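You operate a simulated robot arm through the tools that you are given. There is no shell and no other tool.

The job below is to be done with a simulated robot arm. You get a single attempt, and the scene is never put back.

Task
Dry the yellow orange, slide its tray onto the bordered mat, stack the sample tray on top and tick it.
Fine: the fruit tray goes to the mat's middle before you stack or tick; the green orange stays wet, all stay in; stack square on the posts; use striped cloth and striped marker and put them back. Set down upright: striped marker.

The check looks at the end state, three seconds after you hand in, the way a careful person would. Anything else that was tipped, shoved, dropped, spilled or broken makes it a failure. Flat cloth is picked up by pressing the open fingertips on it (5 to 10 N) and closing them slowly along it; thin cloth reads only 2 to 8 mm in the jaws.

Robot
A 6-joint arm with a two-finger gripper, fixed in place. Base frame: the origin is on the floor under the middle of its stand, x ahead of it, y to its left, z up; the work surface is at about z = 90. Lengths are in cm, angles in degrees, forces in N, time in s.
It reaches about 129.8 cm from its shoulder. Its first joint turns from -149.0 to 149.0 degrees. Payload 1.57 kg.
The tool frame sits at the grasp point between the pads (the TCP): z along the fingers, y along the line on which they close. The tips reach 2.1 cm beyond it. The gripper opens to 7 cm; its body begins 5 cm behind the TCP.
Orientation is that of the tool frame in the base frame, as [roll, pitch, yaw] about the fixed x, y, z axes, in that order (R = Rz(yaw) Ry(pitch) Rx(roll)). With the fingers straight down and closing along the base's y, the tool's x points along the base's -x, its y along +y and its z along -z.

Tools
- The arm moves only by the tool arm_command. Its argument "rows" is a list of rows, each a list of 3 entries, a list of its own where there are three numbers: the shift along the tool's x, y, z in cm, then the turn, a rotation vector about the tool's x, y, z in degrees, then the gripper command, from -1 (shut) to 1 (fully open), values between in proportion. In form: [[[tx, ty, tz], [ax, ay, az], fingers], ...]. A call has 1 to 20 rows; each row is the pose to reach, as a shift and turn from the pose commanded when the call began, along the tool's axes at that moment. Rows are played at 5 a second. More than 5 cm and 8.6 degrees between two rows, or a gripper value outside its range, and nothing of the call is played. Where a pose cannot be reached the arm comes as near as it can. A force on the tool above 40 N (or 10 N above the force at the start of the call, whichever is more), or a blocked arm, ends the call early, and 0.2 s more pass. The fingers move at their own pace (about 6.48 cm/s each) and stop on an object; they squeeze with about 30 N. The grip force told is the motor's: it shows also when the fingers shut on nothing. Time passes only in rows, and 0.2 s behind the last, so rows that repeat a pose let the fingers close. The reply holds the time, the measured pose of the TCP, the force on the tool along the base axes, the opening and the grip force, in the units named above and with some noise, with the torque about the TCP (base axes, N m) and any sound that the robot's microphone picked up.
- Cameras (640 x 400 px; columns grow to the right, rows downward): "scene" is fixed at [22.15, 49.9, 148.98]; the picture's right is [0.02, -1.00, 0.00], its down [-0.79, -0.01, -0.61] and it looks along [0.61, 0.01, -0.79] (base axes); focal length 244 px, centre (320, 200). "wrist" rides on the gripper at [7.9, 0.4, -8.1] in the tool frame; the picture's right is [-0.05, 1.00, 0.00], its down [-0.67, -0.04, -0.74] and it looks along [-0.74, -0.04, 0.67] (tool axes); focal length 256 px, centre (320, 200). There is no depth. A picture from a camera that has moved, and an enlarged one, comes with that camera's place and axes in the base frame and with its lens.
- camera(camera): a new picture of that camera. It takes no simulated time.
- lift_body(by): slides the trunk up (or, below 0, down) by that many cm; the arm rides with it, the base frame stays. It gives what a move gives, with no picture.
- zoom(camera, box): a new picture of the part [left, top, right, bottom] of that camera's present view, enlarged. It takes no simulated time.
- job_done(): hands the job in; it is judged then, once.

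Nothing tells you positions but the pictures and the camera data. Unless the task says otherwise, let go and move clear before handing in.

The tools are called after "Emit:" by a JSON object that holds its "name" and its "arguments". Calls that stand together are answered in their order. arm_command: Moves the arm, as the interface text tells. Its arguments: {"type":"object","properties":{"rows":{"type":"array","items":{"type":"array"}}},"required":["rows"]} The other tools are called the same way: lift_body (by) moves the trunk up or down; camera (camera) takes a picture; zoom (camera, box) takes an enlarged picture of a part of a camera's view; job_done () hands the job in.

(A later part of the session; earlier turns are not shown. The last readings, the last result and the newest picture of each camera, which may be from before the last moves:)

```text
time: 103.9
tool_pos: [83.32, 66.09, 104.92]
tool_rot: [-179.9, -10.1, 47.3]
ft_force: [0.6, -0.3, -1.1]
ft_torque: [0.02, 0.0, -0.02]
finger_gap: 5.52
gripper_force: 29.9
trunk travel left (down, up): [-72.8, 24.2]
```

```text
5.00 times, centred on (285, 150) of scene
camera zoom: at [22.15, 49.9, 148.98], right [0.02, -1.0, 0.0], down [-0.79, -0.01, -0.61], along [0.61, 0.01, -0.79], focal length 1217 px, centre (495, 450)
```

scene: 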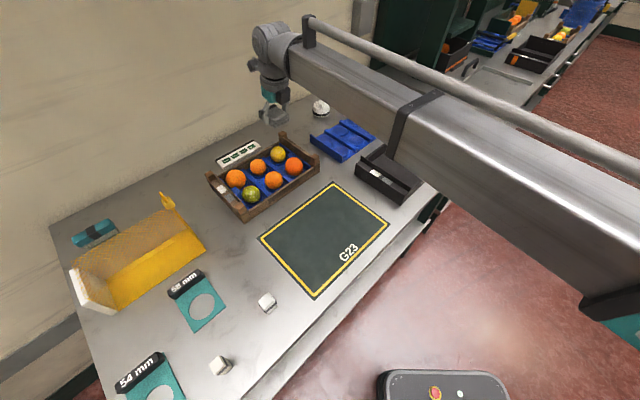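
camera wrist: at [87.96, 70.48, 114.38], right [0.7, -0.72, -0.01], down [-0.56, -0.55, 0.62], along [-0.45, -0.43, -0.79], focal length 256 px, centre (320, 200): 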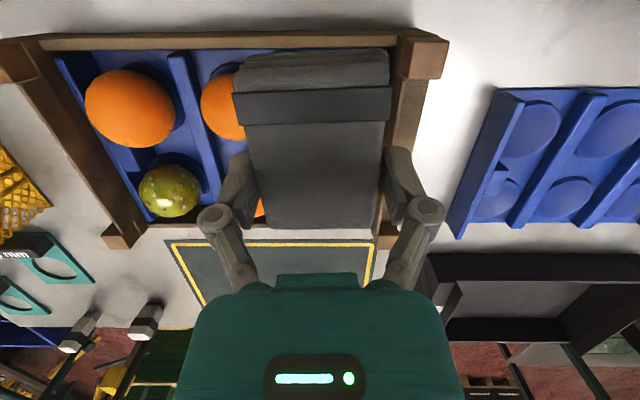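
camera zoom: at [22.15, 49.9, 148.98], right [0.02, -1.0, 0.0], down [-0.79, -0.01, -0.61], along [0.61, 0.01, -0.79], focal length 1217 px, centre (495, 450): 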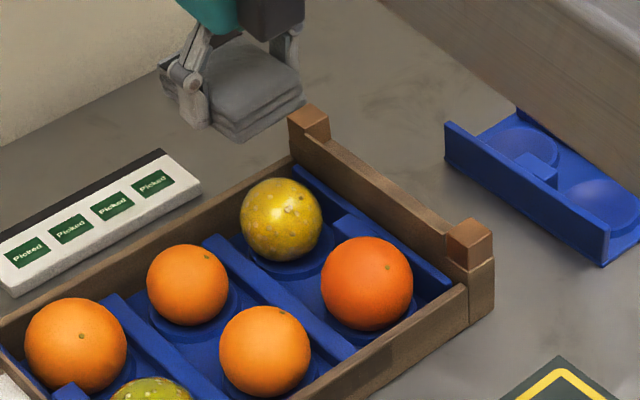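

The droplets are fading, so wiping works; I continue with several more rounds.

Emit:
{"name": "lift_body", "arguments": {"by": -6.7}}

Emit:
{"name": "lift_body", "arguments": {"by": -0.3}}

Emit:
{"name": "arm_command", "arguments": {"rows": [[[-0.7, 0.2, -0.12], [0, 0, 0], 0.2], [[-1.4, 0.4, -0.25], [0, 0, 0], 0.2], [[-2, 0.5, -0.35], [0, 0, 0], 0.2], [[-1.3, 0.5, -0.23], [0, 0, 0], 0.2], [[-0.6, 0.4, -0.11], [0, 0, 0], 0.2], [[0.1, 0.3, 0.02], [0, 0, 0], 0.2], [[0.8, 0.2, 0.14], [0, 0, 0], 0.2], [[1.4, 0, 0.25], [0, 0, 0], 0.2], [[0.7, -0.2, 0.12], [0, 0, 0], 0.2], [[0, -0.4, 0], [0, 0, 0], 0.2], [[-0.7, -0.5, -0.12], [0, 0, 0], 0.2], [[-1.4, -0.5, -0.25], [0, 0, 0], 0.2], [[-2, -0.3, -0.35], [0, 0, 0], 0.2], [[-1.3, 0, -0.23], [0, 0, 0], 0.2], [[-0.6, 0.1, -0.11], [0, 0, 0], 0.2], [[0.1, 0.1, 0.02], [0, 0, 0], 0.2], [[0.8, 0, 0.14], [0, 0, 0], 0.2], [[1.4, 0, 0.25], [0, 0, 0], 0.2], [[0.7, 0, 0.12], [0, 0, 0], 0.2], [[0, 0, 0], [0, 0, 0], 0.2]]}}

Emit:
{"name": "arm_command", "arguments": {"rows": [[[-0.7, 0.2, -0.12], [0, 0, 0], 0.2], [[-1.4, 0.4, -0.25], [0, 0, 0], 0.2], [[-2, 0.5, -0.35], [0, 0, 0], 0.2], [[-1.3, 0.5, -0.23], [0, 0, 0], 0.2], [[-0.6, 0.4, -0.11], [0, 0, 0], 0.2], [[0.1, 0.3, 0.02], [0, 0, 0], 0.2], [[0.8, 0.2, 0.14], [0, 0, 0], 0.2], [[1.4, 0, 0.25], [0, 0, 0], 0.2], [[0.7, -0.2, 0.12], [0, 0, 0], 0.2], [[0, -0.4, 0], [0, 0, 0], 0.2], [[-0.7, -0.5, -0.12], [0, 0, 0], 0.2], [[-1.4, -0.5, -0.25], [0, 0, 0], 0.2], [[-2, -0.3, -0.35], [0, 0, 0], 0.2], [[-1.3, 0, -0.23], [0, 0, 0], 0.2], [[-0.6, 0.1, -0.11], [0, 0, 0], 0.2], [[0.1, 0.1, 0.02], [0, 0, 0], 0.2], [[0.8, 0, 0.14], [0, 0, 0], 0.2], [[1.4, 0, 0.25], [0, 0, 0], 0.2], [[0.7, 0, 0.12], [0, 0, 0], 0.2], [[0, 0, 0], [0, 0, 0], 0.2]]}}

Emit:
{"name": "zoom", "arguments": {"camera": "scene", "box": [240, 110, 330, 190]}}

```text
time: 105.0
tool_pos: [83.5, 66.05, 98.34]
tool_rot: [-179.9, -9.9, 47.3]
ft_force: [0.2, 0.3, -0.6]
ft_torque: [-0.02, 0.02, -0.03]
finger_gap: 5.54
gripper_force: 29.3
trunk travel left (down, up): [-66.1, 30.9]
```

```text
time: 105.5
tool_pos: [83.31, 66.0, 97.96]
tool_rot: [-179.8, -10.1, 47.3]
ft_force: [-0.4, 0.4, 8.2]
ft_torque: [0.03, -0.03, 0.02]
finger_gap: 5.51
gripper_force: 30.2
trunk travel left (down, up): [-65.8, 31.2]
```

```text
time: 109.7
tool_pos: [83.38, 66.06, 98.12]
tool_rot: [-179.8, -10.1, 47.3]
ft_force: [3.2, 3.2, 11.2]
ft_torque: [0.07, -0.09, 0.02]
finger_gap: 5.54
gripper_force: 30.1
trunk travel left (down, up): [-65.8, 31.2]
```

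```text
time: 113.9
tool_pos: [83.39, 66.03, 98.13]
tool_rot: [-179.9, -10.1, 47.4]
ft_force: [1.7, 2.7, 9.3]
ft_torque: [0.0, 0.0, 0.01]
finger_gap: 5.54
gripper_force: 29.6
trunk travel left (down, up): [-65.8, 31.2]
```

```text
5.00 times, centred on (285, 150) of scene
camera zoom: at [22.15, 49.9, 148.98], right [0.02, -1.0, 0.0], down [-0.79, -0.01, -0.61], along [0.61, 0.01, -0.79], focal length 1217 px, centre (495, 450)
```

zoom: 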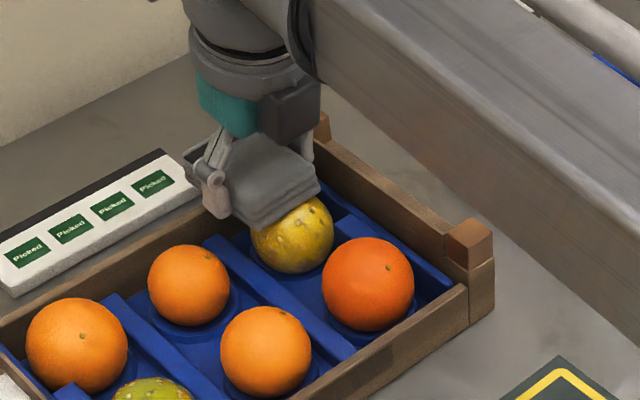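

Emit:
{"name": "lift_body", "arguments": {"by": 7}}

Emit:
{"name": "zoom", "arguments": {"camera": "scene", "box": [265, 140, 295, 170]}}

```text
time: 115.0
tool_pos: [83.52, 66.12, 104.96]
tool_rot: [-179.9, -9.9, 47.3]
ft_force: [0.0, -0.4, -0.5]
ft_torque: [0.01, 0.03, 0.02]
finger_gap: 5.51
gripper_force: 29.8
trunk travel left (down, up): [-72.8, 24.2]
```

```text
13.33 times, centred on (280, 155) of scene
camera zoom: at [22.15, 49.9, 148.98], right [0.02, -1.0, 0.0], down [-0.79, -0.01, -0.61], along [0.61, 0.01, -0.79], focal length 3246 px, centre (853, 800)
```

zoom: 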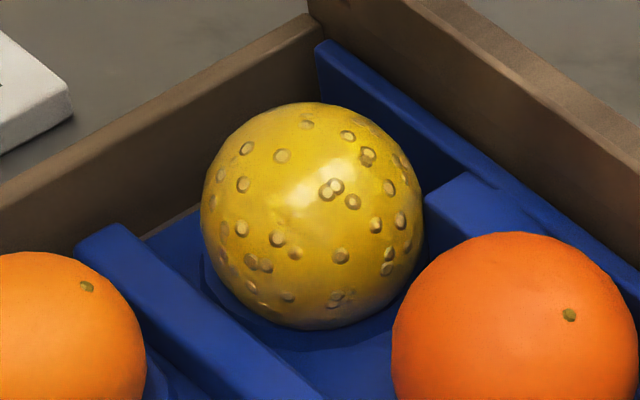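

Fading further; the orange slid about a centimetre toward the front inside its cell. I continue wiping, ending with strokes toward the wall so it returns to its cup.

Emit:
{"name": "arm_command", "arguments": {"rows": [[[-1, 0, -0.18], [0, 0, 0], 0.2], [[-1, 0, -0.18], [0, 0, 0], 0.2]]}}

Emit:
{"name": "lift_body", "arguments": {"by": -6.7}}

Emit:
{"name": "lift_body", "arguments": {"by": -0.25}}

```text
time: 115.6
tool_pos: [82.75, 65.31, 104.92]
tool_rot: [-179.9, -10.0, 47.3]
ft_force: [0.6, -0.6, 0.1]
ft_torque: [-0.04, 0.01, 0.0]
finger_gap: 5.51
gripper_force: 30.3
trunk travel left (down, up): [-72.8, 24.2]
```

```text
time: 116.6
tool_pos: [82.65, 65.27, 98.27]
tool_rot: [-179.8, -9.9, 47.3]
ft_force: [0.4, 0.5, -0.5]
ft_torque: [0.0, -0.04, 0.0]
finger_gap: 5.5
gripper_force: 29.8
trunk travel left (down, up): [-66.1, 30.9]
```

```text
time: 117.2
tool_pos: [82.76, 65.25, 98.06]
tool_rot: [-179.9, -10.0, 47.3]
ft_force: [0.3, 0.3, 2.4]
ft_torque: [0.04, 0.01, 0.0]
finger_gap: 5.52
gripper_force: 29.7
trunk travel left (down, up): [-65.9, 31.1]
```

Emit:
{"name": "lift_body", "arguments": {"by": -0.1}}

Emit:
{"name": "arm_command", "arguments": {"rows": [[[0.6, 0.3, 0.11], [0, 0, 0], 0.2], [[1.2, 0.5, 0.21], [0, 0, 0], 0.2], [[0.6, 0.6, 0.11], [0, 0, 0], 0.2], [[0, 0.5, 0], [0, 0, 0], 0.2], [[-0.6, 0.4, -0.11], [0, 0, 0], 0.2], [[-1.2, 0.2, -0.21], [0, 0, 0], 0.2], [[-0.6, 0, -0.11], [0, 0, 0], 0.2], [[0, -0.3, 0], [0, 0, 0], 0.2], [[0.6, -0.5, 0.11], [0, 0, 0], 0.2], [[1.2, -0.6, 0.21], [0, 0, 0], 0.2], [[0.6, -0.4, 0.11], [0, 0, 0], 0.2], [[0, -0.2, 0], [0, 0, 0], 0.2], [[-0.6, 0, -0.11], [0, 0, 0], 0.2], [[-1.2, 0, -0.21], [0, 0, 0], 0.2], [[-0.6, 0, -0.11], [0, 0, 0], 0.2], [[0, 0, 0], [0, 0, 0], 0.2], [[0.6, 0, 0.11], [0, 0, 0], 0.2], [[1.2, 0, 0.21], [0, 0, 0], 0.2], [[1.8, 0, 0.32], [0, 0, 0], 0.2], [[2.2, 0, 0.39], [0, 0, 0], 0.2]]}}

Emit:
{"name": "arm_command", "arguments": {"rows": [[[-0.6, 0, -0.11], [0, 0, 0], 0.2], [[-1.2, 0.3, -0.21], [0, 0, 0], 0.2], [[-1.8, 0.5, -0.32], [0, 0, 0], 0.2], [[-2.4, 0.5, -0.42], [0, 0, 0], 0.2], [[-1.8, 0.4, -0.32], [0, 0, 0], 0.2], [[-1.2, 0.2, -0.21], [0, 0, 0], 0.2], [[-0.6, 0, -0.11], [0, 0, 0], 0.2], [[0, 0, 0], [0, 0, 0], 0.2], [[-0.6, -0.3, -0.11], [0, 0, 0], 0.2], [[-1.2, -0.5, -0.21], [0, 0, 0], 0.2], [[-1.8, -0.5, -0.32], [0, 0, 0], 0.2], [[-2.4, -0.3, -0.42], [0, 0, 0], 0.2], [[-1.8, 0, -0.32], [0, 0, 0], 0.2], [[-1.2, 0, -0.21], [0, 0, 0], 0.2], [[-0.6, 0, -0.11], [0, 0, 0], 0.2], [[0, 0, 0], [0, 0, 0], 0.2]]}}

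Emit:
{"name": "lift_body", "arguments": {"by": 7}}

Emit:
{"name": "zoom", "arguments": {"camera": "scene", "box": [265, 140, 295, 170]}}

```text
time: 117.7
tool_pos: [82.76, 65.27, 97.99]
tool_rot: [-179.9, -10.0, 47.3]
ft_force: [2.2, 1.4, 9.5]
ft_torque: [0.0, 0.0, 0.02]
finger_gap: 5.52
gripper_force: 30.2
trunk travel left (down, up): [-65.8, 31.2]
```

```text
time: 121.9
tool_pos: [84.17, 66.91, 97.97]
tool_rot: [-179.9, -10.0, 47.4]
ft_force: [-2.5, -3.6, 6.4]
ft_torque: [-0.12, 0.04, 0.03]
finger_gap: 5.5
gripper_force: 29.8
trunk travel left (down, up): [-65.8, 31.2]
```

```text
time: 125.3
tool_pos: [84.25, 66.87, 98.06]
tool_rot: [-179.9, -10.0, 47.3]
ft_force: [-2.1, -2.3, 5.8]
ft_torque: [-0.17, 0.15, 0.03]
finger_gap: 5.52
gripper_force: 29.8
trunk travel left (down, up): [-65.8, 31.2]
```

```text
time: 126.3
tool_pos: [84.32, 66.92, 104.95]
tool_rot: [-179.9, -10.1, 47.3]
ft_force: [-0.8, 1.1, -0.7]
ft_torque: [0.0, -0.02, 0.02]
finger_gap: 5.51
gripper_force: 30.0
trunk travel left (down, up): [-72.8, 24.2]
```

```text
13.33 times, centred on (280, 155) of scene
camera zoom: at [22.15, 49.9, 148.98], right [0.02, -1.0, 0.0], down [-0.79, -0.01, -0.61], along [0.61, 0.01, -0.79], focal length 3246 px, centre (853, 800)
```

zoom: 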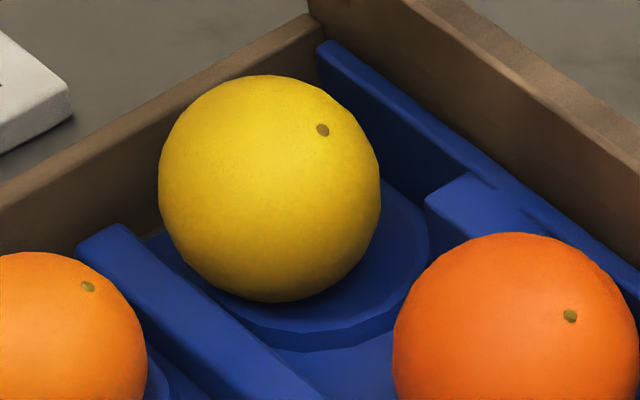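

The yellow orange is dry (no droplets, matte) and sits in its cell. Now I carry the cloth back to its original place.

Emit:
{"name": "lift_body", "arguments": {"by": 7}}

Emit:
{"name": "arm_command", "arguments": {"rows": [[[0.31, -3.07, 0.05], [1.37, 0, -7.74], 0.2], [[0.62, -6.14, 0.11], [2.73, 0, -15.49], 0.2], [[0.94, -9.2, 0.16], [4.1, 0, -23.23], 0.2], [[1.25, -12.27, 0.22], [5.46, 0, -30.98], 0.2], [[1.56, -15.34, 0.27], [6.83, 0, -38.72], 0.2], [[1.87, -18.41, 0.33], [8.19, 0, -46.47], 0.2], [[2.18, -21.48, 0.38], [9.56, 0, -54.21], 0.2], [[2.49, -24.55, 0.44], [10.92, 0, -61.96], 0.2], [[2.81, -27.61, 0.49], [12.29, 0, -69.7], 0.2], [[3.12, -30.68, 0.55], [13.65, 0, -77.45], 0.2], [[3.43, -33.75, 0.6], [15.02, 0, -85.19], 0.2], [[3.43, -33.75, 0.6], [15.02, 0, -85.19], 0.2]]}}

Emit:
{"name": "camera", "arguments": {"camera": "scene"}}

```text
time: 127.4
tool_pos: [84.22, 66.91, 111.96]
tool_rot: [-179.9, -10.0, 47.2]
ft_force: [-0.2, 0.4, -0.4]
ft_torque: [-0.02, 0.02, 0.0]
finger_gap: 5.51
gripper_force: 30.0
trunk travel left (down, up): [-79.8, 17.2]
```

```text
time: 130.0
tool_pos: [61.77, 92.24, 111.91]
tool_rot: [180.0, -10.1, 134.0]
ft_force: [0.1, 0.3, -0.7]
ft_torque: [0.02, -0.02, 0.0]
finger_gap: 5.51
gripper_force: 29.5
trunk travel left (down, up): [-79.8, 17.2]
```

```text
taken
```

scene: 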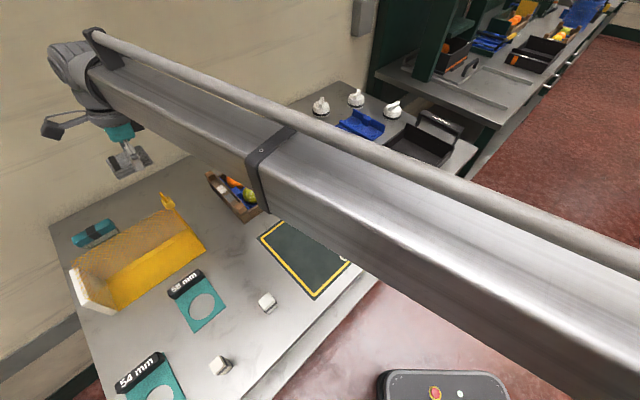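

Emit:
{"name": "lift_body", "arguments": {"by": -15}}

Emit:
{"name": "camera", "arguments": {"camera": "wrist"}}

Emit:
{"name": "zoom", "arguments": {"camera": "scene", "box": [110, 140, 230, 240]}}

```text
time: 131.8
tool_pos: [61.85, 92.32, 96.98]
tool_rot: [180.0, -10.1, 133.9]
ft_force: [-0.1, -0.5, 0.2]
ft_torque: [0.01, 0.0, -0.02]
finger_gap: 5.51
gripper_force: 30.0
trunk travel left (down, up): [-64.8, 32.2]
```

```text
taken
camera wrist: at [57.64, 97.1, 106.34], right [0.76, 0.65, -0.01], down [0.52, -0.59, 0.62], along [0.4, -0.47, -0.79], focal length 256 px, centre (320, 200)
```

wrist: 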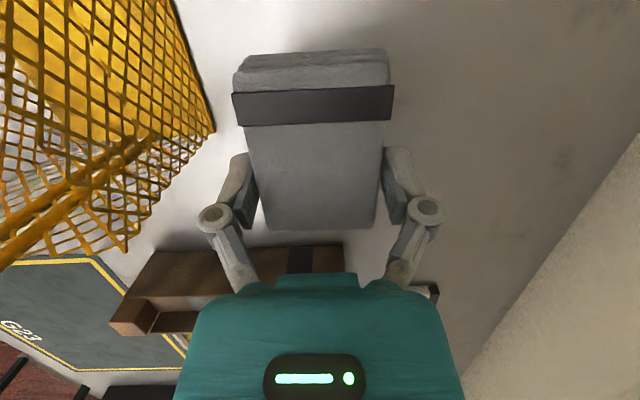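

```text
4.00 times, centred on (170, 190) of scene
camera zoom: at [22.15, 49.9, 148.98], right [0.02, -1.0, 0.0], down [-0.79, -0.01, -0.61], along [0.61, 0.01, -0.79], focal length 974 px, centre (920, 240)
```

zoom: 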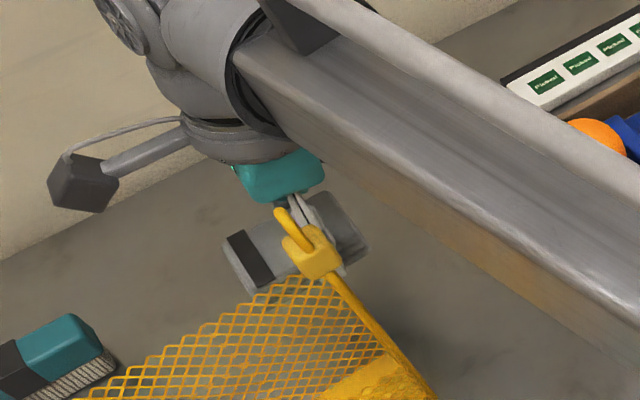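

Emit:
{"name": "lift_body", "arguments": {"by": -4.2}}

Emit:
{"name": "lift_body", "arguments": {"by": -0.3}}

Emit:
{"name": "zoom", "arguments": {"camera": "scene", "box": [110, 140, 230, 240]}}

```text
time: 132.6
tool_pos: [61.8, 92.09, 92.8]
tool_rot: [180.0, -10.1, 133.9]
ft_force: [0.7, 0.0, 0.0]
ft_torque: [0.03, -0.01, -0.01]
finger_gap: 5.51
gripper_force: 30.3
trunk travel left (down, up): [-60.6, 36.4]
```

```text
time: 133.1
tool_pos: [61.86, 92.22, 92.38]
tool_rot: [179.9, -10.1, 133.9]
ft_force: [-0.1, -0.2, -1.4]
ft_torque: [0.0, -0.05, 0.0]
finger_gap: 5.52
gripper_force: 30.1
trunk travel left (down, up): [-60.3, 36.7]
```

```text
4.00 times, centred on (170, 190) of scene
camera zoom: at [22.15, 49.9, 148.98], right [0.02, -1.0, 0.0], down [-0.79, -0.01, -0.61], along [0.61, 0.01, -0.79], focal length 974 px, centre (920, 240)
```

zoom: 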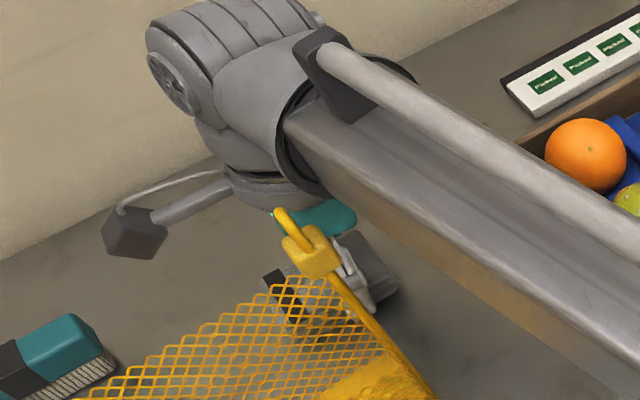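

Emit:
{"name": "arm_command", "arguments": {"rows": [[[0, 0, 0], [0, 0, 0], 0.5], [[0, 0, 0], [0, 0, 0], 0.6], [[0, 0, 0], [0, 0, 0], 0.7], [[0, 0, 0], [0, 0, 0], 0.85], [[0, 0, 0], [0, 0, 0], 1], [[0, 0, 0], [0, 0, 0], 1]]}}

Emit:
{"name": "lift_body", "arguments": {"by": 5}}

Emit:
{"name": "camera", "arguments": {"camera": "wrist"}}

Emit:
{"name": "lift_body", "arguments": {"by": 19}}

Emit:
{"name": "zoom", "arguments": {"camera": "wrist", "box": [240, 0, 400, 100]}}

```text
time: 134.5
tool_pos: [61.74, 92.15, 92.41]
tool_rot: [-180.0, -10.1, 133.9]
ft_force: [0.5, 0.2, 0.0]
ft_torque: [0.01, 0.03, 0.01]
finger_gap: 6.99
gripper_force: 0.0
trunk travel left (down, up): [-60.3, 36.7]
```

```text
time: 135.5
tool_pos: [61.91, 92.29, 97.41]
tool_rot: [-179.9, -10.1, 134.0]
ft_force: [-0.1, -0.1, -0.9]
ft_torque: [-0.02, 0.01, -0.02]
finger_gap: 7.02
gripper_force: 0.1
trunk travel left (down, up): [-65.3, 31.7]
```

```text
taken
camera wrist: at [57.65, 97.13, 106.81], right [0.76, 0.65, -0.01], down [0.52, -0.59, 0.62], along [0.4, -0.47, -0.79], focal length 256 px, centre (320, 200)
```

wrist: 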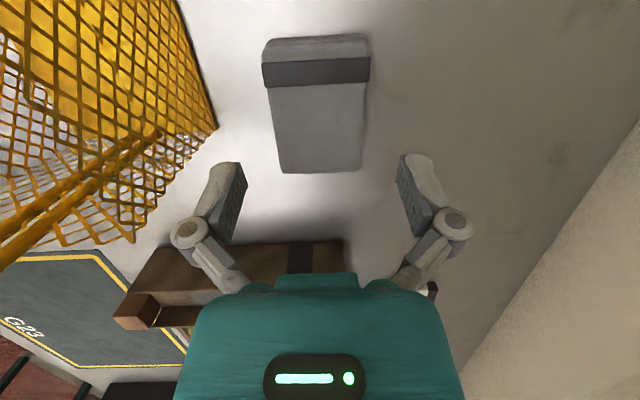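

```text
time: 137.5
tool_pos: [61.82, 92.16, 116.31]
tool_rot: [-180.0, -10.1, 133.9]
ft_force: [0.1, -0.3, 0.5]
ft_torque: [0.0, -0.01, 0.0]
finger_gap: 7.01
gripper_force: 0.0
trunk travel left (down, up): [-84.3, 12.7]
```

```text
4.00 times, centred on (320, 50) of wrist
camera zoom: at [57.65, 97.12, 125.81], right [0.76, 0.65, -0.01], down [0.52, -0.59, 0.62], along [0.4, -0.47, -0.79], focal length 1024 px, centre (320, 800)
```

zoom: 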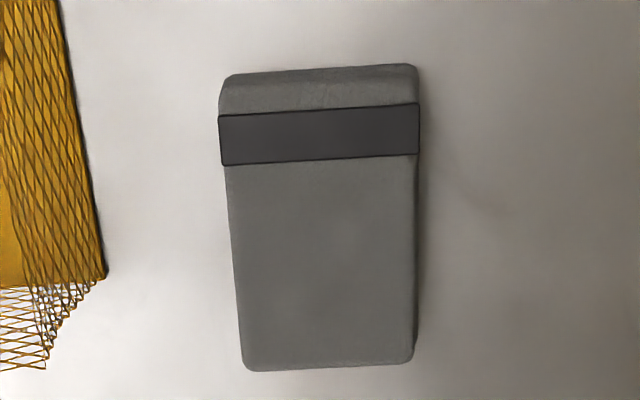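

The cloth is back exactly in its place. Next I prepare to slide the fruit tray: I untilt the hand and go above the gap between the tray's back wall and the "Picked" strip to look.

Emit:
{"name": "arm_command", "arguments": {"rows": [[[-0.02, 0, 0.13], [0, -5, 0], 1], [[-0.05, 0, 0.27], [0, -10, 0], 1], [[-0.05, 0, 0.27], [0, -10, 0], 1]]}}

Emit:
{"name": "arm_command", "arguments": {"rows": [[[-2.2, 0.32, 0], [0, 0, -7.6], 1], [[-4.4, 0.64, 0], [0, 0, -15.2], 1], [[-6.65, 0.96, 0], [0, 0, -22.8], 1], [[-8.9, 1.28, 0], [0, 0, -30.4], 1], [[-11.1, 1.6, 0], [0, 0, -38], 1], [[-13.3, 1.92, 0], [0, 0, -45.6], 1], [[-15.5, 2.24, 0], [0, 0, -53.2], 1], [[-17.7, 2.56, 0], [0, 0, -60.8], 1], [[-19.9, 2.88, 0], [0, 0, -68.4], 1], [[-22.2, 3.2, 0], [0, 0, -76], 1], [[-24.4, 3.52, 0], [0, 0, -83.6], 1], [[-26.6, 3.84, 0], [0, 0, -91.1], 1], [[-26.6, 3.84, 0], [0, 0, -91.1], 1]]}}

Emit:
{"name": "camera", "arguments": {"camera": "wrist"}}

Emit:
{"name": "camera", "arguments": {"camera": "scene"}}

```text
time: 138.3
tool_pos: [61.85, 92.3, 116.06]
tool_rot: [-180.0, 0.0, 133.9]
ft_force: [0.0, -0.5, 0.1]
ft_torque: [-0.01, 0.0, -0.03]
finger_gap: 7.02
gripper_force: 0.1
trunk travel left (down, up): [-84.3, 12.7]
```

```text
time: 141.1
tool_pos: [83.0, 75.7, 116.11]
tool_rot: [179.9, 0.0, -134.9]
ft_force: [0.3, -0.2, 0.1]
ft_torque: [0.0, 0.0, 0.01]
finger_gap: 7.0
gripper_force: 0.1
trunk travel left (down, up): [-84.3, 12.7]
```

```text
taken
camera wrist: at [76.99, 70.41, 124.28], right [-0.67, 0.74, 0.0], down [0.5, 0.45, 0.74], along [0.55, 0.5, -0.67], focal length 256 px, centre (320, 200)
```

wrist: 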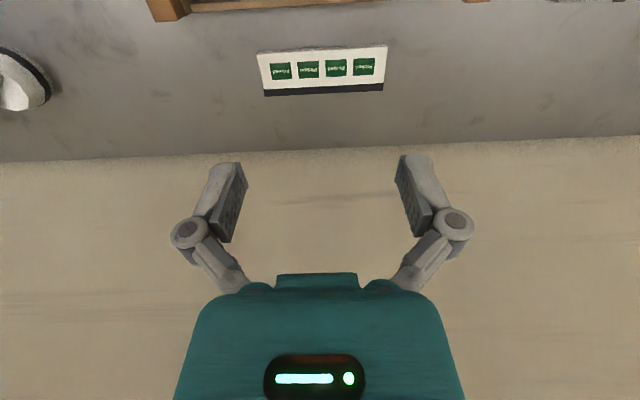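

```text
taken
```

scene: 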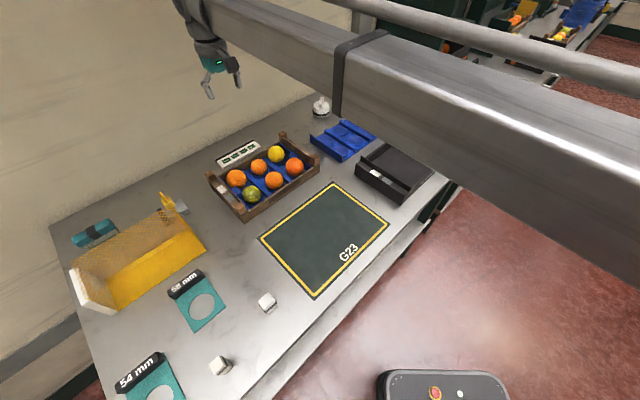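

The gap between tray wall and strip is about 4 cm and the fingers line up with it. I lower into the gap in stages.

Emit:
{"name": "lift_body", "arguments": {"by": -15}}

Emit:
{"name": "camera", "arguments": {"camera": "wrist"}}

Emit:
{"name": "zoom", "arguments": {"camera": "scene", "box": [190, 80, 350, 220]}}

```text
time: 142.9
tool_pos: [82.94, 75.77, 101.16]
tool_rot: [179.9, -0.1, -135.1]
ft_force: [-0.7, 0.1, 0.1]
ft_torque: [0.02, 0.03, 0.01]
finger_gap: 7.0
gripper_force: 0.0
trunk travel left (down, up): [-69.3, 27.7]
```

```text
taken
camera wrist: at [76.97, 70.42, 109.28], right [-0.67, 0.74, 0.0], down [0.5, 0.44, 0.74], along [0.55, 0.5, -0.67], focal length 256 px, centre (320, 200)
```

wrist: 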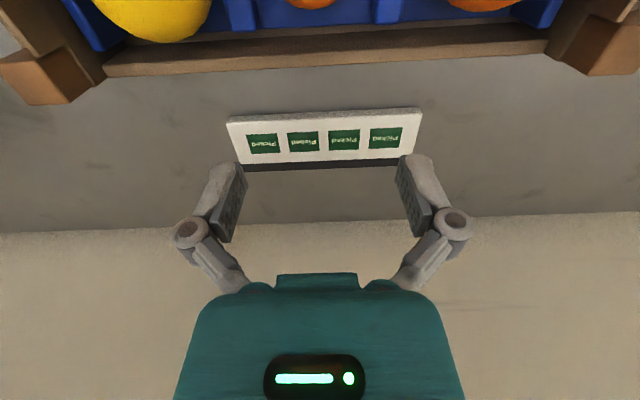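

```text
2.86 times, centred on (270, 150) of scene
camera zoom: at [22.15, 49.9, 148.98], right [0.02, -1.0, 0.0], down [-0.79, -0.01, -0.61], along [0.61, 0.01, -0.79], focal length 696 px, centre (463, 343)
```

zoom: 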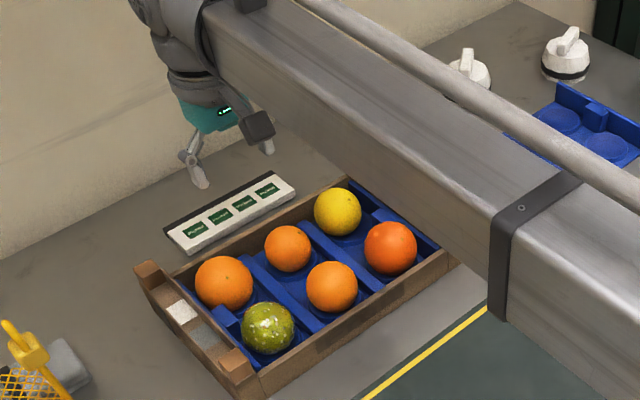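

Emit:
{"name": "lift_body", "arguments": {"by": -6.6}}

Emit:
{"name": "camera", "arguments": {"camera": "wrist"}}

Emit:
{"name": "zoom", "arguments": {"camera": "scene", "box": [190, 80, 350, 220]}}

```text
time: 143.9
tool_pos: [82.99, 75.69, 94.55]
tool_rot: [179.9, 0.0, -135.0]
ft_force: [0.8, 0.1, -0.2]
ft_torque: [0.01, 0.04, 0.0]
finger_gap: 7.01
gripper_force: 0.0
trunk travel left (down, up): [-62.7, 34.3]
```

```text
taken
camera wrist: at [76.97, 70.41, 102.68], right [-0.67, 0.74, 0.0], down [0.5, 0.44, 0.74], along [0.55, 0.5, -0.67], focal length 256 px, centre (320, 200)
```

wrist: 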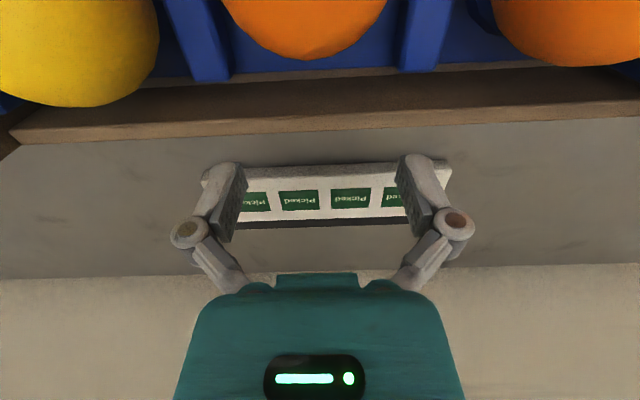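

```text
2.86 times, centred on (270, 150) of scene
camera zoom: at [22.15, 49.9, 148.98], right [0.02, -1.0, 0.0], down [-0.79, -0.01, -0.61], along [0.61, 0.01, -0.79], focal length 696 px, centre (463, 343)
```

zoom: 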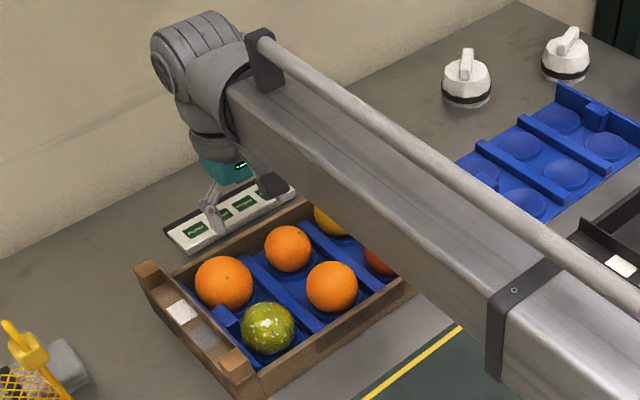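

Forces are zero and the fingers are in the gap. I approach the wall and begin pushing slowly toward the mat.

Emit:
{"name": "arm_command", "arguments": {"rows": [[[0.4, 0, 0], [0, 0, 0], 1], [[0.8, 0, 0], [0, 0, 0], 1], [[1.2, 0, 0], [0, 0, 0], 1], [[1.6, 0, 0], [0, 0, 0], 1], [[1.9, 0, 0], [0, 0, 0], 1], [[2.2, 0, 0], [0, 0, 0], 1], [[2.5, 0, 0], [0, 0, 0], 1], [[2.8, 0, 0], [0, 0, 0], 1], [[3.1, 0, 0], [0, 0, 0], 1], [[3.4, 0, 0], [0, 0, 0], 1]]}}

Emit:
{"name": "camera", "arguments": {"camera": "wrist"}}

Emit:
{"name": "zoom", "arguments": {"camera": "scene", "box": [190, 120, 350, 260]}}

```text
time: 146.1
tool_pos: [80.62, 73.33, 94.49]
tool_rot: [179.9, 0.0, -135.0]
ft_force: [2.0, 3.3, 1.0]
ft_torque: [0.05, -0.05, 0.02]
finger_gap: 7.03
gripper_force: 0.1
trunk travel left (down, up): [-62.7, 34.3]
```

```text
taken
camera wrist: at [74.61, 68.0, 102.66], right [-0.67, 0.74, 0.0], down [0.5, 0.44, 0.74], along [0.55, 0.5, -0.67], focal length 256 px, centre (320, 200)
```

wrist: 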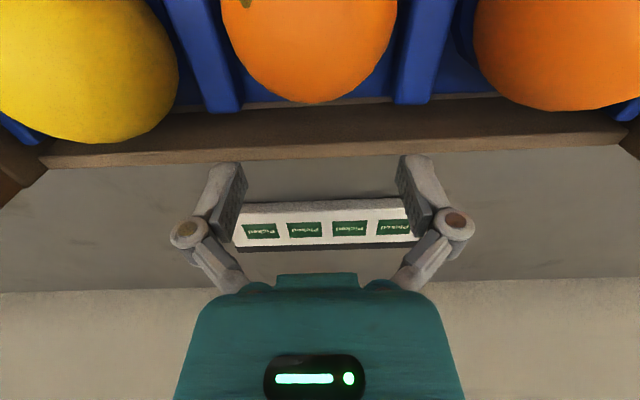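

```text
2.86 times, centred on (270, 190) of scene
camera zoom: at [22.15, 49.9, 148.98], right [0.02, -1.0, 0.0], down [-0.79, -0.01, -0.61], along [0.61, 0.01, -0.79], focal length 696 px, centre (463, 229)
```

zoom: 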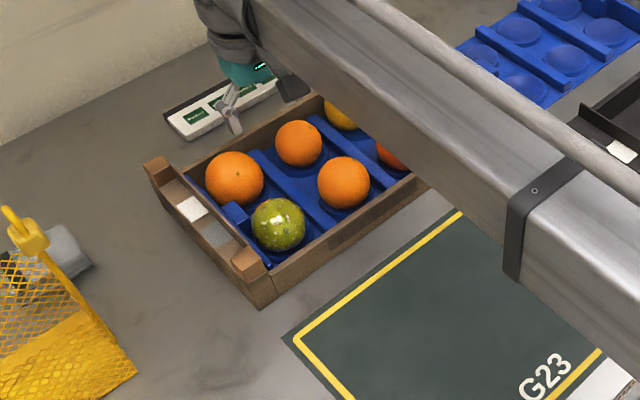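

The tray slides smoothly with about 4 N. I continue pushing in slow stages.

Emit:
{"name": "arm_command", "arguments": {"rows": [[[0.4, 0, 0], [0, 0, 0], 1], [[0.8, 0, 0], [0, 0, 0], 1], [[1.2, 0, 0], [0, 0, 0], 1], [[1.6, 0, 0], [0, 0, 0], 1], [[2, 0, 0], [0, 0, 0], 1], [[2.4, 0, 0], [0, 0, 0], 1], [[2.8, 0, 0], [0, 0, 0], 1], [[3.2, 0, 0], [0, 0, 0], 1], [[3.6, 0, 0], [0, 0, 0], 1], [[4, 0, 0], [0, 0, 0], 1], [[4.4, 0, 0], [0, 0, 0], 1], [[4.8, 0, 0], [0, 0, 0], 1], [[5.2, 0, 0], [0, 0, 0], 1], [[5.6, 0, 0], [0, 0, 0], 1], [[6, 0, 0], [0, 0, 0], 1], [[6.4, 0, 0], [0, 0, 0], 1], [[6.8, 0, 0], [0, 0, 0], 1], [[7.2, 0, 0], [0, 0, 0], 1], [[7.6, 0, 0], [0, 0, 0], 1], [[8, 0, 0], [0, 0, 0], 1]]}}

Emit:
{"name": "camera", "arguments": {"camera": "wrist"}}

Emit:
{"name": "zoom", "arguments": {"camera": "scene", "box": [190, 140, 400, 310]}}

```text
time: 150.3
tool_pos: [74.81, 67.82, 94.44]
tool_rot: [179.9, 0.0, -135.0]
ft_force: [2.7, 0.9, 0.2]
ft_torque: [0.03, -0.03, 0.01]
finger_gap: 7.01
gripper_force: 0.1
trunk travel left (down, up): [-62.7, 34.3]
```

```text
taken
camera wrist: at [68.83, 62.38, 102.66], right [-0.67, 0.74, 0.0], down [0.5, 0.44, 0.74], along [0.55, 0.5, -0.67], focal length 256 px, centre (320, 200)
```

wrist: 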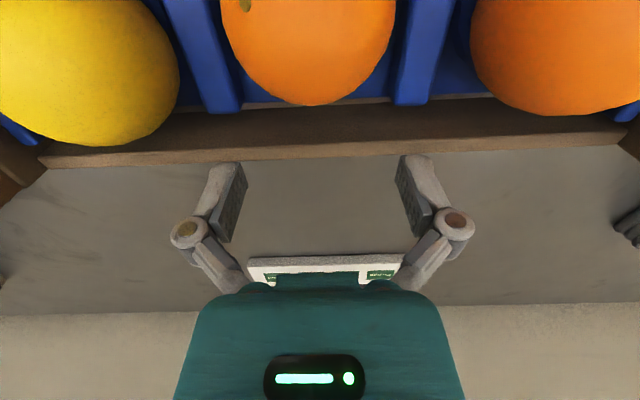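

```text
2.35 times, centred on (295, 225) of scene
camera zoom: at [22.15, 49.9, 148.98], right [0.02, -1.0, 0.0], down [-0.79, -0.01, -0.61], along [0.61, 0.01, -0.79], focal length 573 px, centre (379, 141)
```

zoom: 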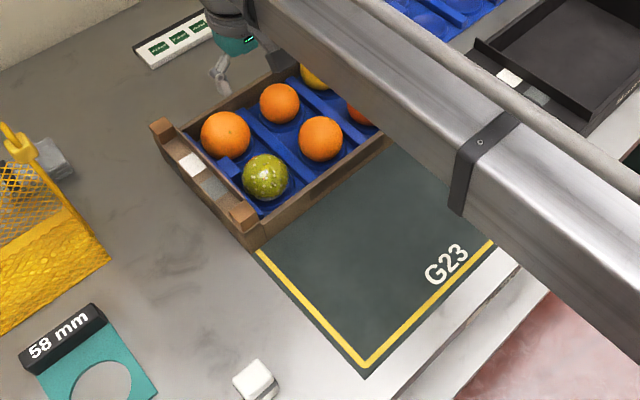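

Emit:
{"name": "arm_command", "arguments": {"rows": [[[0.4, 0, 0], [0, 0, 0], 1], [[0.8, 0, 0], [0, 0, 0], 1], [[1.2, 0, 0], [0, 0, 0], 1], [[1.6, 0, 0], [0, 0, 0], 1], [[2, 0, 0], [0, 0, 0], 1], [[2.4, 0, 0], [0, 0, 0], 1], [[2.8, 0, 0], [0, 0, 0], 1], [[3.2, 0, 0], [0, 0, 0], 1], [[3.6, 0, 0], [0, 0, 0], 1], [[4, 0, 0], [0, 0, 0], 1], [[4.4, 0, 0], [0, 0, 0], 1], [[4.8, 0, 0], [0, 0, 0], 1], [[5.2, 0, 0], [0, 0, 0], 1], [[5.6, 0, 0], [0, 0, 0], 1], [[6, 0, 0], [0, 0, 0], 1], [[6.4, 0, 0], [0, 0, 0], 1], [[6.8, 0, 0], [0, 0, 0], 1], [[7.2, 0, 0], [0, 0, 0], 1], [[7.6, 0, 0], [0, 0, 0], 1], [[8, 0, 0], [0, 0, 0], 1]]}}

Emit:
{"name": "camera", "arguments": {"camera": "wrist"}}

Emit:
{"name": "zoom", "arguments": {"camera": "scene", "box": [220, 160, 420, 310]}}

```text
time: 154.5
tool_pos: [69.24, 61.92, 94.55]
tool_rot: [180.0, 0.0, -134.9]
ft_force: [1.9, 0.8, 0.8]
ft_torque: [0.02, 0.04, 0.04]
finger_gap: 7.01
gripper_force: 0.0
trunk travel left (down, up): [-62.7, 34.3]
```

```text
taken
camera wrist: at [63.23, 56.69, 102.67], right [-0.67, 0.74, 0.0], down [0.5, 0.44, 0.74], along [0.55, 0.5, -0.67], focal length 256 px, centre (320, 200)
```

wrist: 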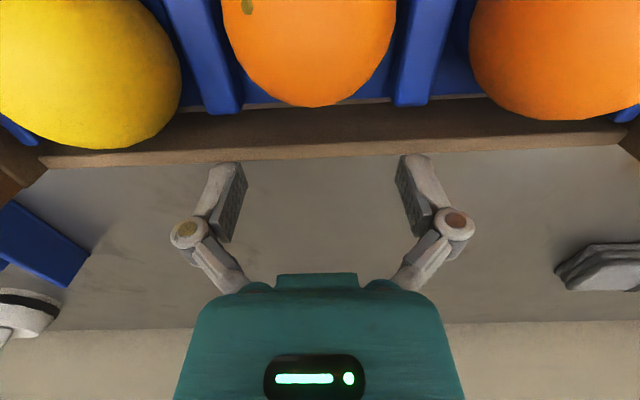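

```text
2.67 times, centred on (320, 235) of scene
camera zoom: at [22.15, 49.9, 148.98], right [0.02, -1.0, 0.0], down [-0.79, -0.01, -0.61], along [0.61, 0.01, -0.79], focal length 649 px, centre (320, 107)
```

zoom: 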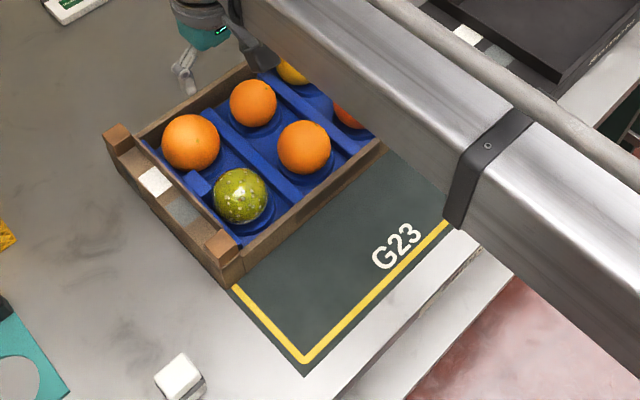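

Emit:
{"name": "arm_command", "arguments": {"rows": [[[0.4, 0, 0], [0, 0, 0], 1], [[0.8, 0, 0], [0, 0, 0], 1], [[1.2, 0, 0], [0, 0, 0], 1], [[1.6, 0, 0], [0, 0, 0], 1], [[2, 0, 0], [0, 0, 0], 1], [[2.4, 0, 0], [0, 0, 0], 1], [[2.8, 0, 0], [0, 0, 0], 1], [[3.2, 0, 0], [0, 0, 0], 1], [[3.6, 0, 0], [0, 0, 0], 1], [[4, 0, 0], [0, 0, 0], 1], [[4.4, 0, 0], [0, 0, 0], 1], [[4.8, 0, 0], [0, 0, 0], 1], [[5.2, 0, 0], [0, 0, 0], 1], [[5.5, 0, 0], [0, 0, 0], 1]]}}

Emit:
{"name": "arm_command", "arguments": {"rows": [[[-1, 0, 0], [0, 0, 0], 1], [[-2, 0, 0], [0, 0, 0], 1]]}}

Emit:
{"name": "lift_body", "arguments": {"by": 12}}

Emit:
{"name": "camera", "arguments": {"camera": "scene"}}

Emit:
{"name": "camera", "arguments": {"camera": "wrist"}}

```text
time: 157.5
tool_pos: [65.32, 58.07, 94.64]
tool_rot: [179.8, 0.0, -135.0]
ft_force: [1.7, 2.4, 1.6]
ft_torque: [-0.01, -0.01, 0.05]
finger_gap: 7.03
gripper_force: 0.0
trunk travel left (down, up): [-62.7, 34.3]
```

```text
time: 158.1
tool_pos: [66.67, 59.58, 94.44]
tool_rot: [179.9, 0.0, -135.0]
ft_force: [0.5, -0.5, -1.1]
ft_torque: [-0.01, 0.02, 0.01]
finger_gap: 7.0
gripper_force: 0.1
trunk travel left (down, up): [-62.7, 34.3]
```

```text
time: 159.6
tool_pos: [66.76, 59.55, 106.53]
tool_rot: [179.9, 0.0, -135.0]
ft_force: [-0.4, -0.4, -0.4]
ft_torque: [0.0, -0.01, -0.03]
finger_gap: 6.99
gripper_force: 0.0
trunk travel left (down, up): [-74.7, 22.3]
```

```text
taken
```

scene: 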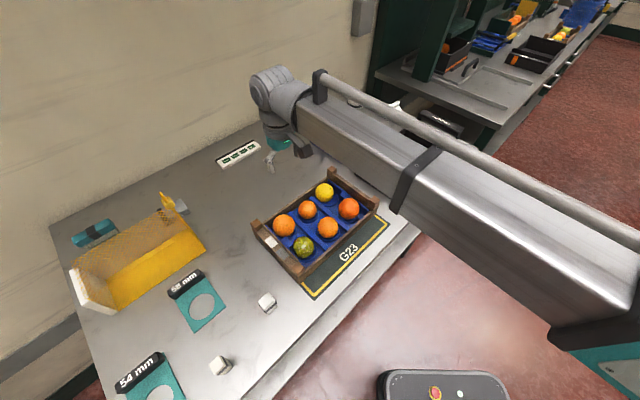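

```text
taken
camera wrist: at [60.69, 54.24, 114.67], right [-0.67, 0.74, 0.0], down [0.5, 0.44, 0.74], along [0.55, 0.5, -0.67], focal length 256 px, centre (320, 200)
```

wrist: 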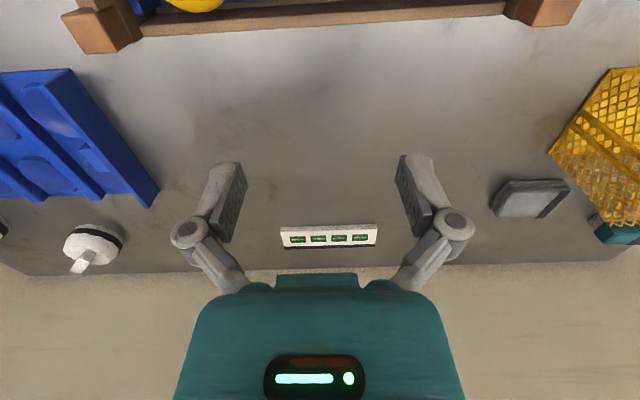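

Emit:
{"name": "zoom", "arguments": {"camera": "scene", "box": [240, 160, 400, 310]}}

```text
2.67 times, centred on (320, 235) of scene
camera zoom: at [22.15, 49.9, 148.98], right [0.02, -1.0, 0.0], down [-0.79, -0.01, -0.61], along [0.61, 0.01, -0.79], focal length 649 px, centre (320, 107)
```

zoom: 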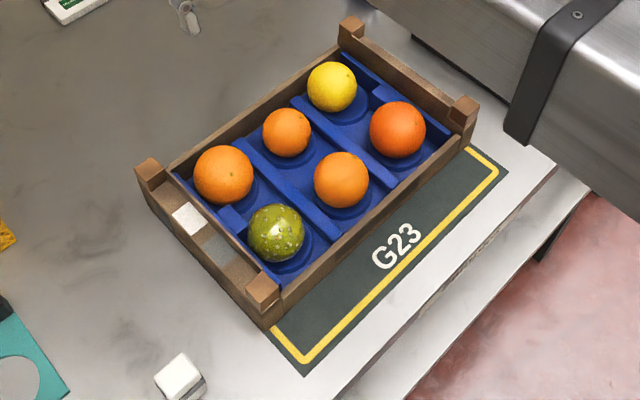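

The tray is well centred along the mat's length but needs about 1.8 cm more toward the front. I lower and push that remaining amount.

Emit:
{"name": "lift_body", "arguments": {"by": -12}}

Emit:
{"name": "arm_command", "arguments": {"rows": [[[0.5, 0, 0], [0, 0, 0], 1], [[1, 0, 0], [0, 0, 0], 1], [[1.4, 0, 0], [0, 0, 0], 1], [[1.8, 0, 0], [0, 0, 0], 1], [[2.1, 0, 0], [0, 0, 0], 1], [[2.4, 0, 0], [0, 0, 0], 1], [[2.7, 0, 0], [0, 0, 0], 1], [[3, 0, 0], [0, 0, 0], 1], [[3.3, 0, 0], [0, 0, 0], 1], [[3.6, 0, 0], [0, 0, 0], 1], [[3.8, 0, 0], [0, 0, 0], 1]]}}

Emit:
{"name": "arm_command", "arguments": {"rows": [[[-1, 0, 0], [0, 0, 0], 1], [[-2, 0, 0], [0, 0, 0], 1], [[-3, 0, 0], [0, 0, 0], 1]]}}

Emit:
{"name": "lift_body", "arguments": {"by": 12}}

Emit:
{"name": "zoom", "arguments": {"camera": "scene", "box": [240, 160, 400, 310]}}

Emit:
{"name": "camera", "arguments": {"camera": "wrist"}}

```text
time: 161.1
tool_pos: [66.61, 59.53, 94.61]
tool_rot: [-180.0, 0.0, -135.0]
ft_force: [1.0, -0.5, -0.2]
ft_torque: [0.0, 0.01, -0.02]
finger_gap: 7.01
gripper_force: 0.2
trunk travel left (down, up): [-62.7, 34.3]
```

```text
time: 163.5
tool_pos: [63.9, 56.8, 94.52]
tool_rot: [180.0, 0.0, -135.1]
ft_force: [2.4, 2.8, 1.4]
ft_torque: [-0.02, 0.0, -0.01]
finger_gap: 6.99
gripper_force: 0.1
trunk travel left (down, up): [-62.7, 34.3]
```

```text
time: 164.3
tool_pos: [66.21, 59.05, 94.6]
tool_rot: [179.9, 0.0, -135.0]
ft_force: [0.4, 0.6, -0.5]
ft_torque: [0.0, 0.0, -0.01]
finger_gap: 7.0
gripper_force: 0.1
trunk travel left (down, up): [-62.7, 34.3]
```

```text
time: 165.8
tool_pos: [66.2, 58.99, 106.41]
tool_rot: [179.9, 0.0, -135.0]
ft_force: [-0.1, -0.4, -0.6]
ft_torque: [-0.01, 0.01, 0.01]
finger_gap: 6.99
gripper_force: 0.0
trunk travel left (down, up): [-74.7, 22.3]
```

```text
2.67 times, centred on (320, 235) of scene
camera zoom: at [22.15, 49.9, 148.98], right [0.02, -1.0, 0.0], down [-0.79, -0.01, -0.61], along [0.61, 0.01, -0.79], focal length 649 px, centre (320, 107)
```

zoom: 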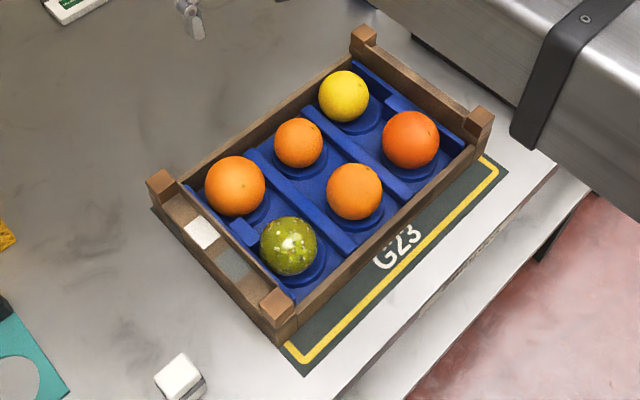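

```text
taken
camera wrist: at [60.16, 53.7, 114.67], right [-0.67, 0.74, 0.0], down [0.5, 0.44, 0.74], along [0.55, 0.5, -0.67], focal length 256 px, centre (320, 200)
```

wrist: 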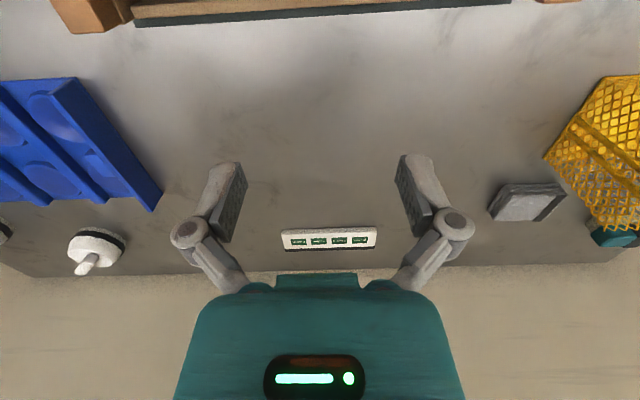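

Emit:
{"name": "zoom", "arguments": {"camera": "wrist", "box": [40, 0, 340, 60]}}

Emit:
{"name": "zoom", "arguments": {"camera": "wrist", "box": [300, 0, 600, 60]}}

Emit:
{"name": "zoom", "arguments": {"camera": "scene", "box": [250, 230, 350, 310]}}

Emit:
{"name": "zoom", "arguments": {"camera": "scene", "box": [330, 160, 410, 240]}}

```text
2.13 times, centred on (190, 30) of wrist
camera zoom: at [60.16, 53.7, 114.67], right [-0.67, 0.74, 0.0], down [0.5, 0.44, 0.74], along [0.55, 0.5, -0.67], focal length 546 px, centre (597, 563)
```

zoom: 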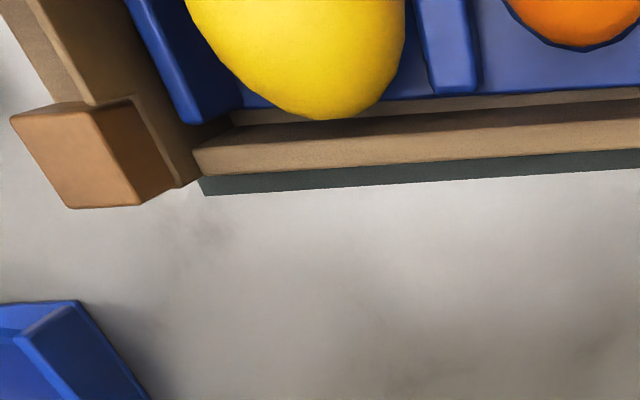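

```text
2.13 times, centred on (450, 30) of wrist
camera zoom: at [60.16, 53.7, 114.67], right [-0.67, 0.74, 0.0], down [0.5, 0.44, 0.74], along [0.55, 0.5, -0.67], focal length 546 px, centre (43, 563)
```

zoom: 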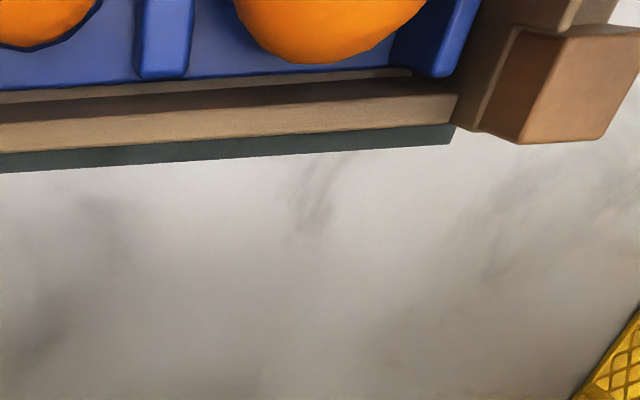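

```text
5.00 times, centred on (300, 270) of scene
camera zoom: at [22.15, 49.9, 148.98], right [0.02, -1.0, 0.0], down [-0.79, -0.01, -0.61], along [0.61, 0.01, -0.79], focal length 1217 px, centre (420, -150)
```

zoom: 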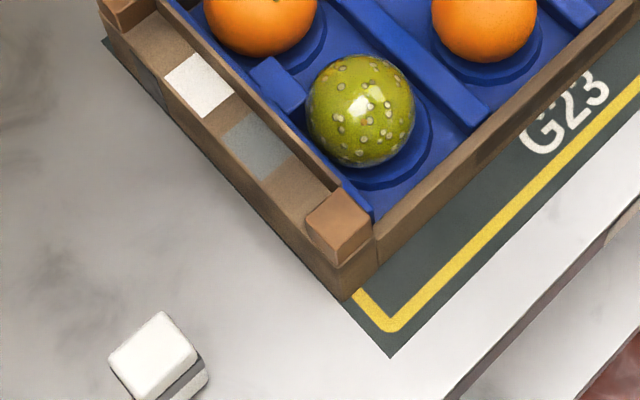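

```text
5.00 times, centred on (370, 200) of scene
camera zoom: at [22.15, 49.9, 148.98], right [0.02, -1.0, 0.0], down [-0.79, -0.01, -0.61], along [0.61, 0.01, -0.79], focal length 1217 px, centre (70, 200)
```

zoom: 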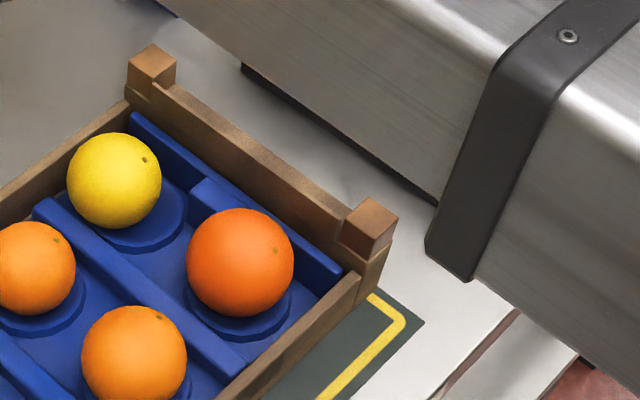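

The tray is near the middle; I want a precise check, so I view it from its label end.

Emit:
{"name": "lift_body", "arguments": {"by": 6}}

Emit:
{"name": "arm_command", "arguments": {"rows": [[[1.13, 1.53, 0], [0, 0, 7.5], 1], [[2.26, 3.06, 0], [0, 0, 15], 1], [[3.4, 4.6, 0], [0, 0, 22.5], 1], [[4.5, 6.1, 0], [0, 0, 30], 1], [[5.66, 7.66, 0], [0, 0, 37.5], 1], [[6.8, 9.2, 0], [0, 0, 45], 1], [[7.9, 10.7, 0], [0, 0, 52.5], 1], [[9.05, 12.25, 0], [0, 0, 60], 1], [[10.2, 13.8, 0], [0, 0, 67.5], 1], [[11.3, 15.3, 0], [0, 0, 75], 1], [[12.45, 16.85, 0], [0, 0, 82.5], 1], [[13.58, 18.38, 0], [0, 0, 90], 1], [[13.58, 18.38, 0], [0, 0, 90], 1]]}}

Emit:
{"name": "camera", "arguments": {"camera": "wrist"}}

```text
time: 166.8
tool_pos: [66.07, 59.09, 112.49]
tool_rot: [179.9, 0.0, -134.9]
ft_force: [0.8, -0.8, 0.1]
ft_torque: [0.0, 0.02, 0.05]
finger_gap: 6.99
gripper_force: 0.1
trunk travel left (down, up): [-80.7, 16.3]
```

```text
time: 169.6
tool_pos: [43.48, 62.34, 112.53]
tool_rot: [180.0, -0.1, 134.9]
ft_force: [0.4, 0.1, -0.3]
ft_torque: [-0.04, 0.02, -0.01]
finger_gap: 7.01
gripper_force: 0.1
trunk travel left (down, up): [-80.7, 16.3]
```

```text
taken
camera wrist: at [38.15, 68.23, 120.69], right [0.75, 0.67, 0.0], down [0.45, -0.5, 0.74], along [0.5, -0.55, -0.67], focal length 256 px, centre (320, 200)
```

wrist: 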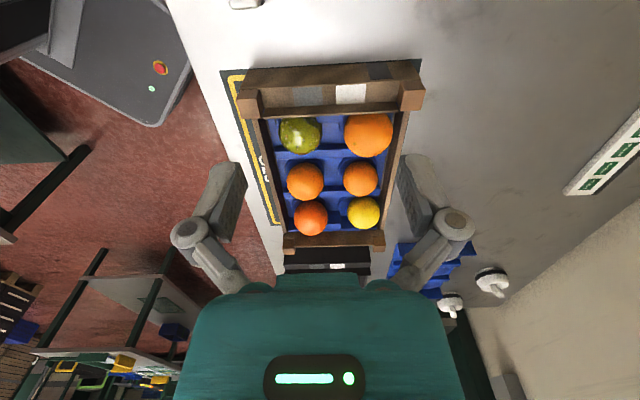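

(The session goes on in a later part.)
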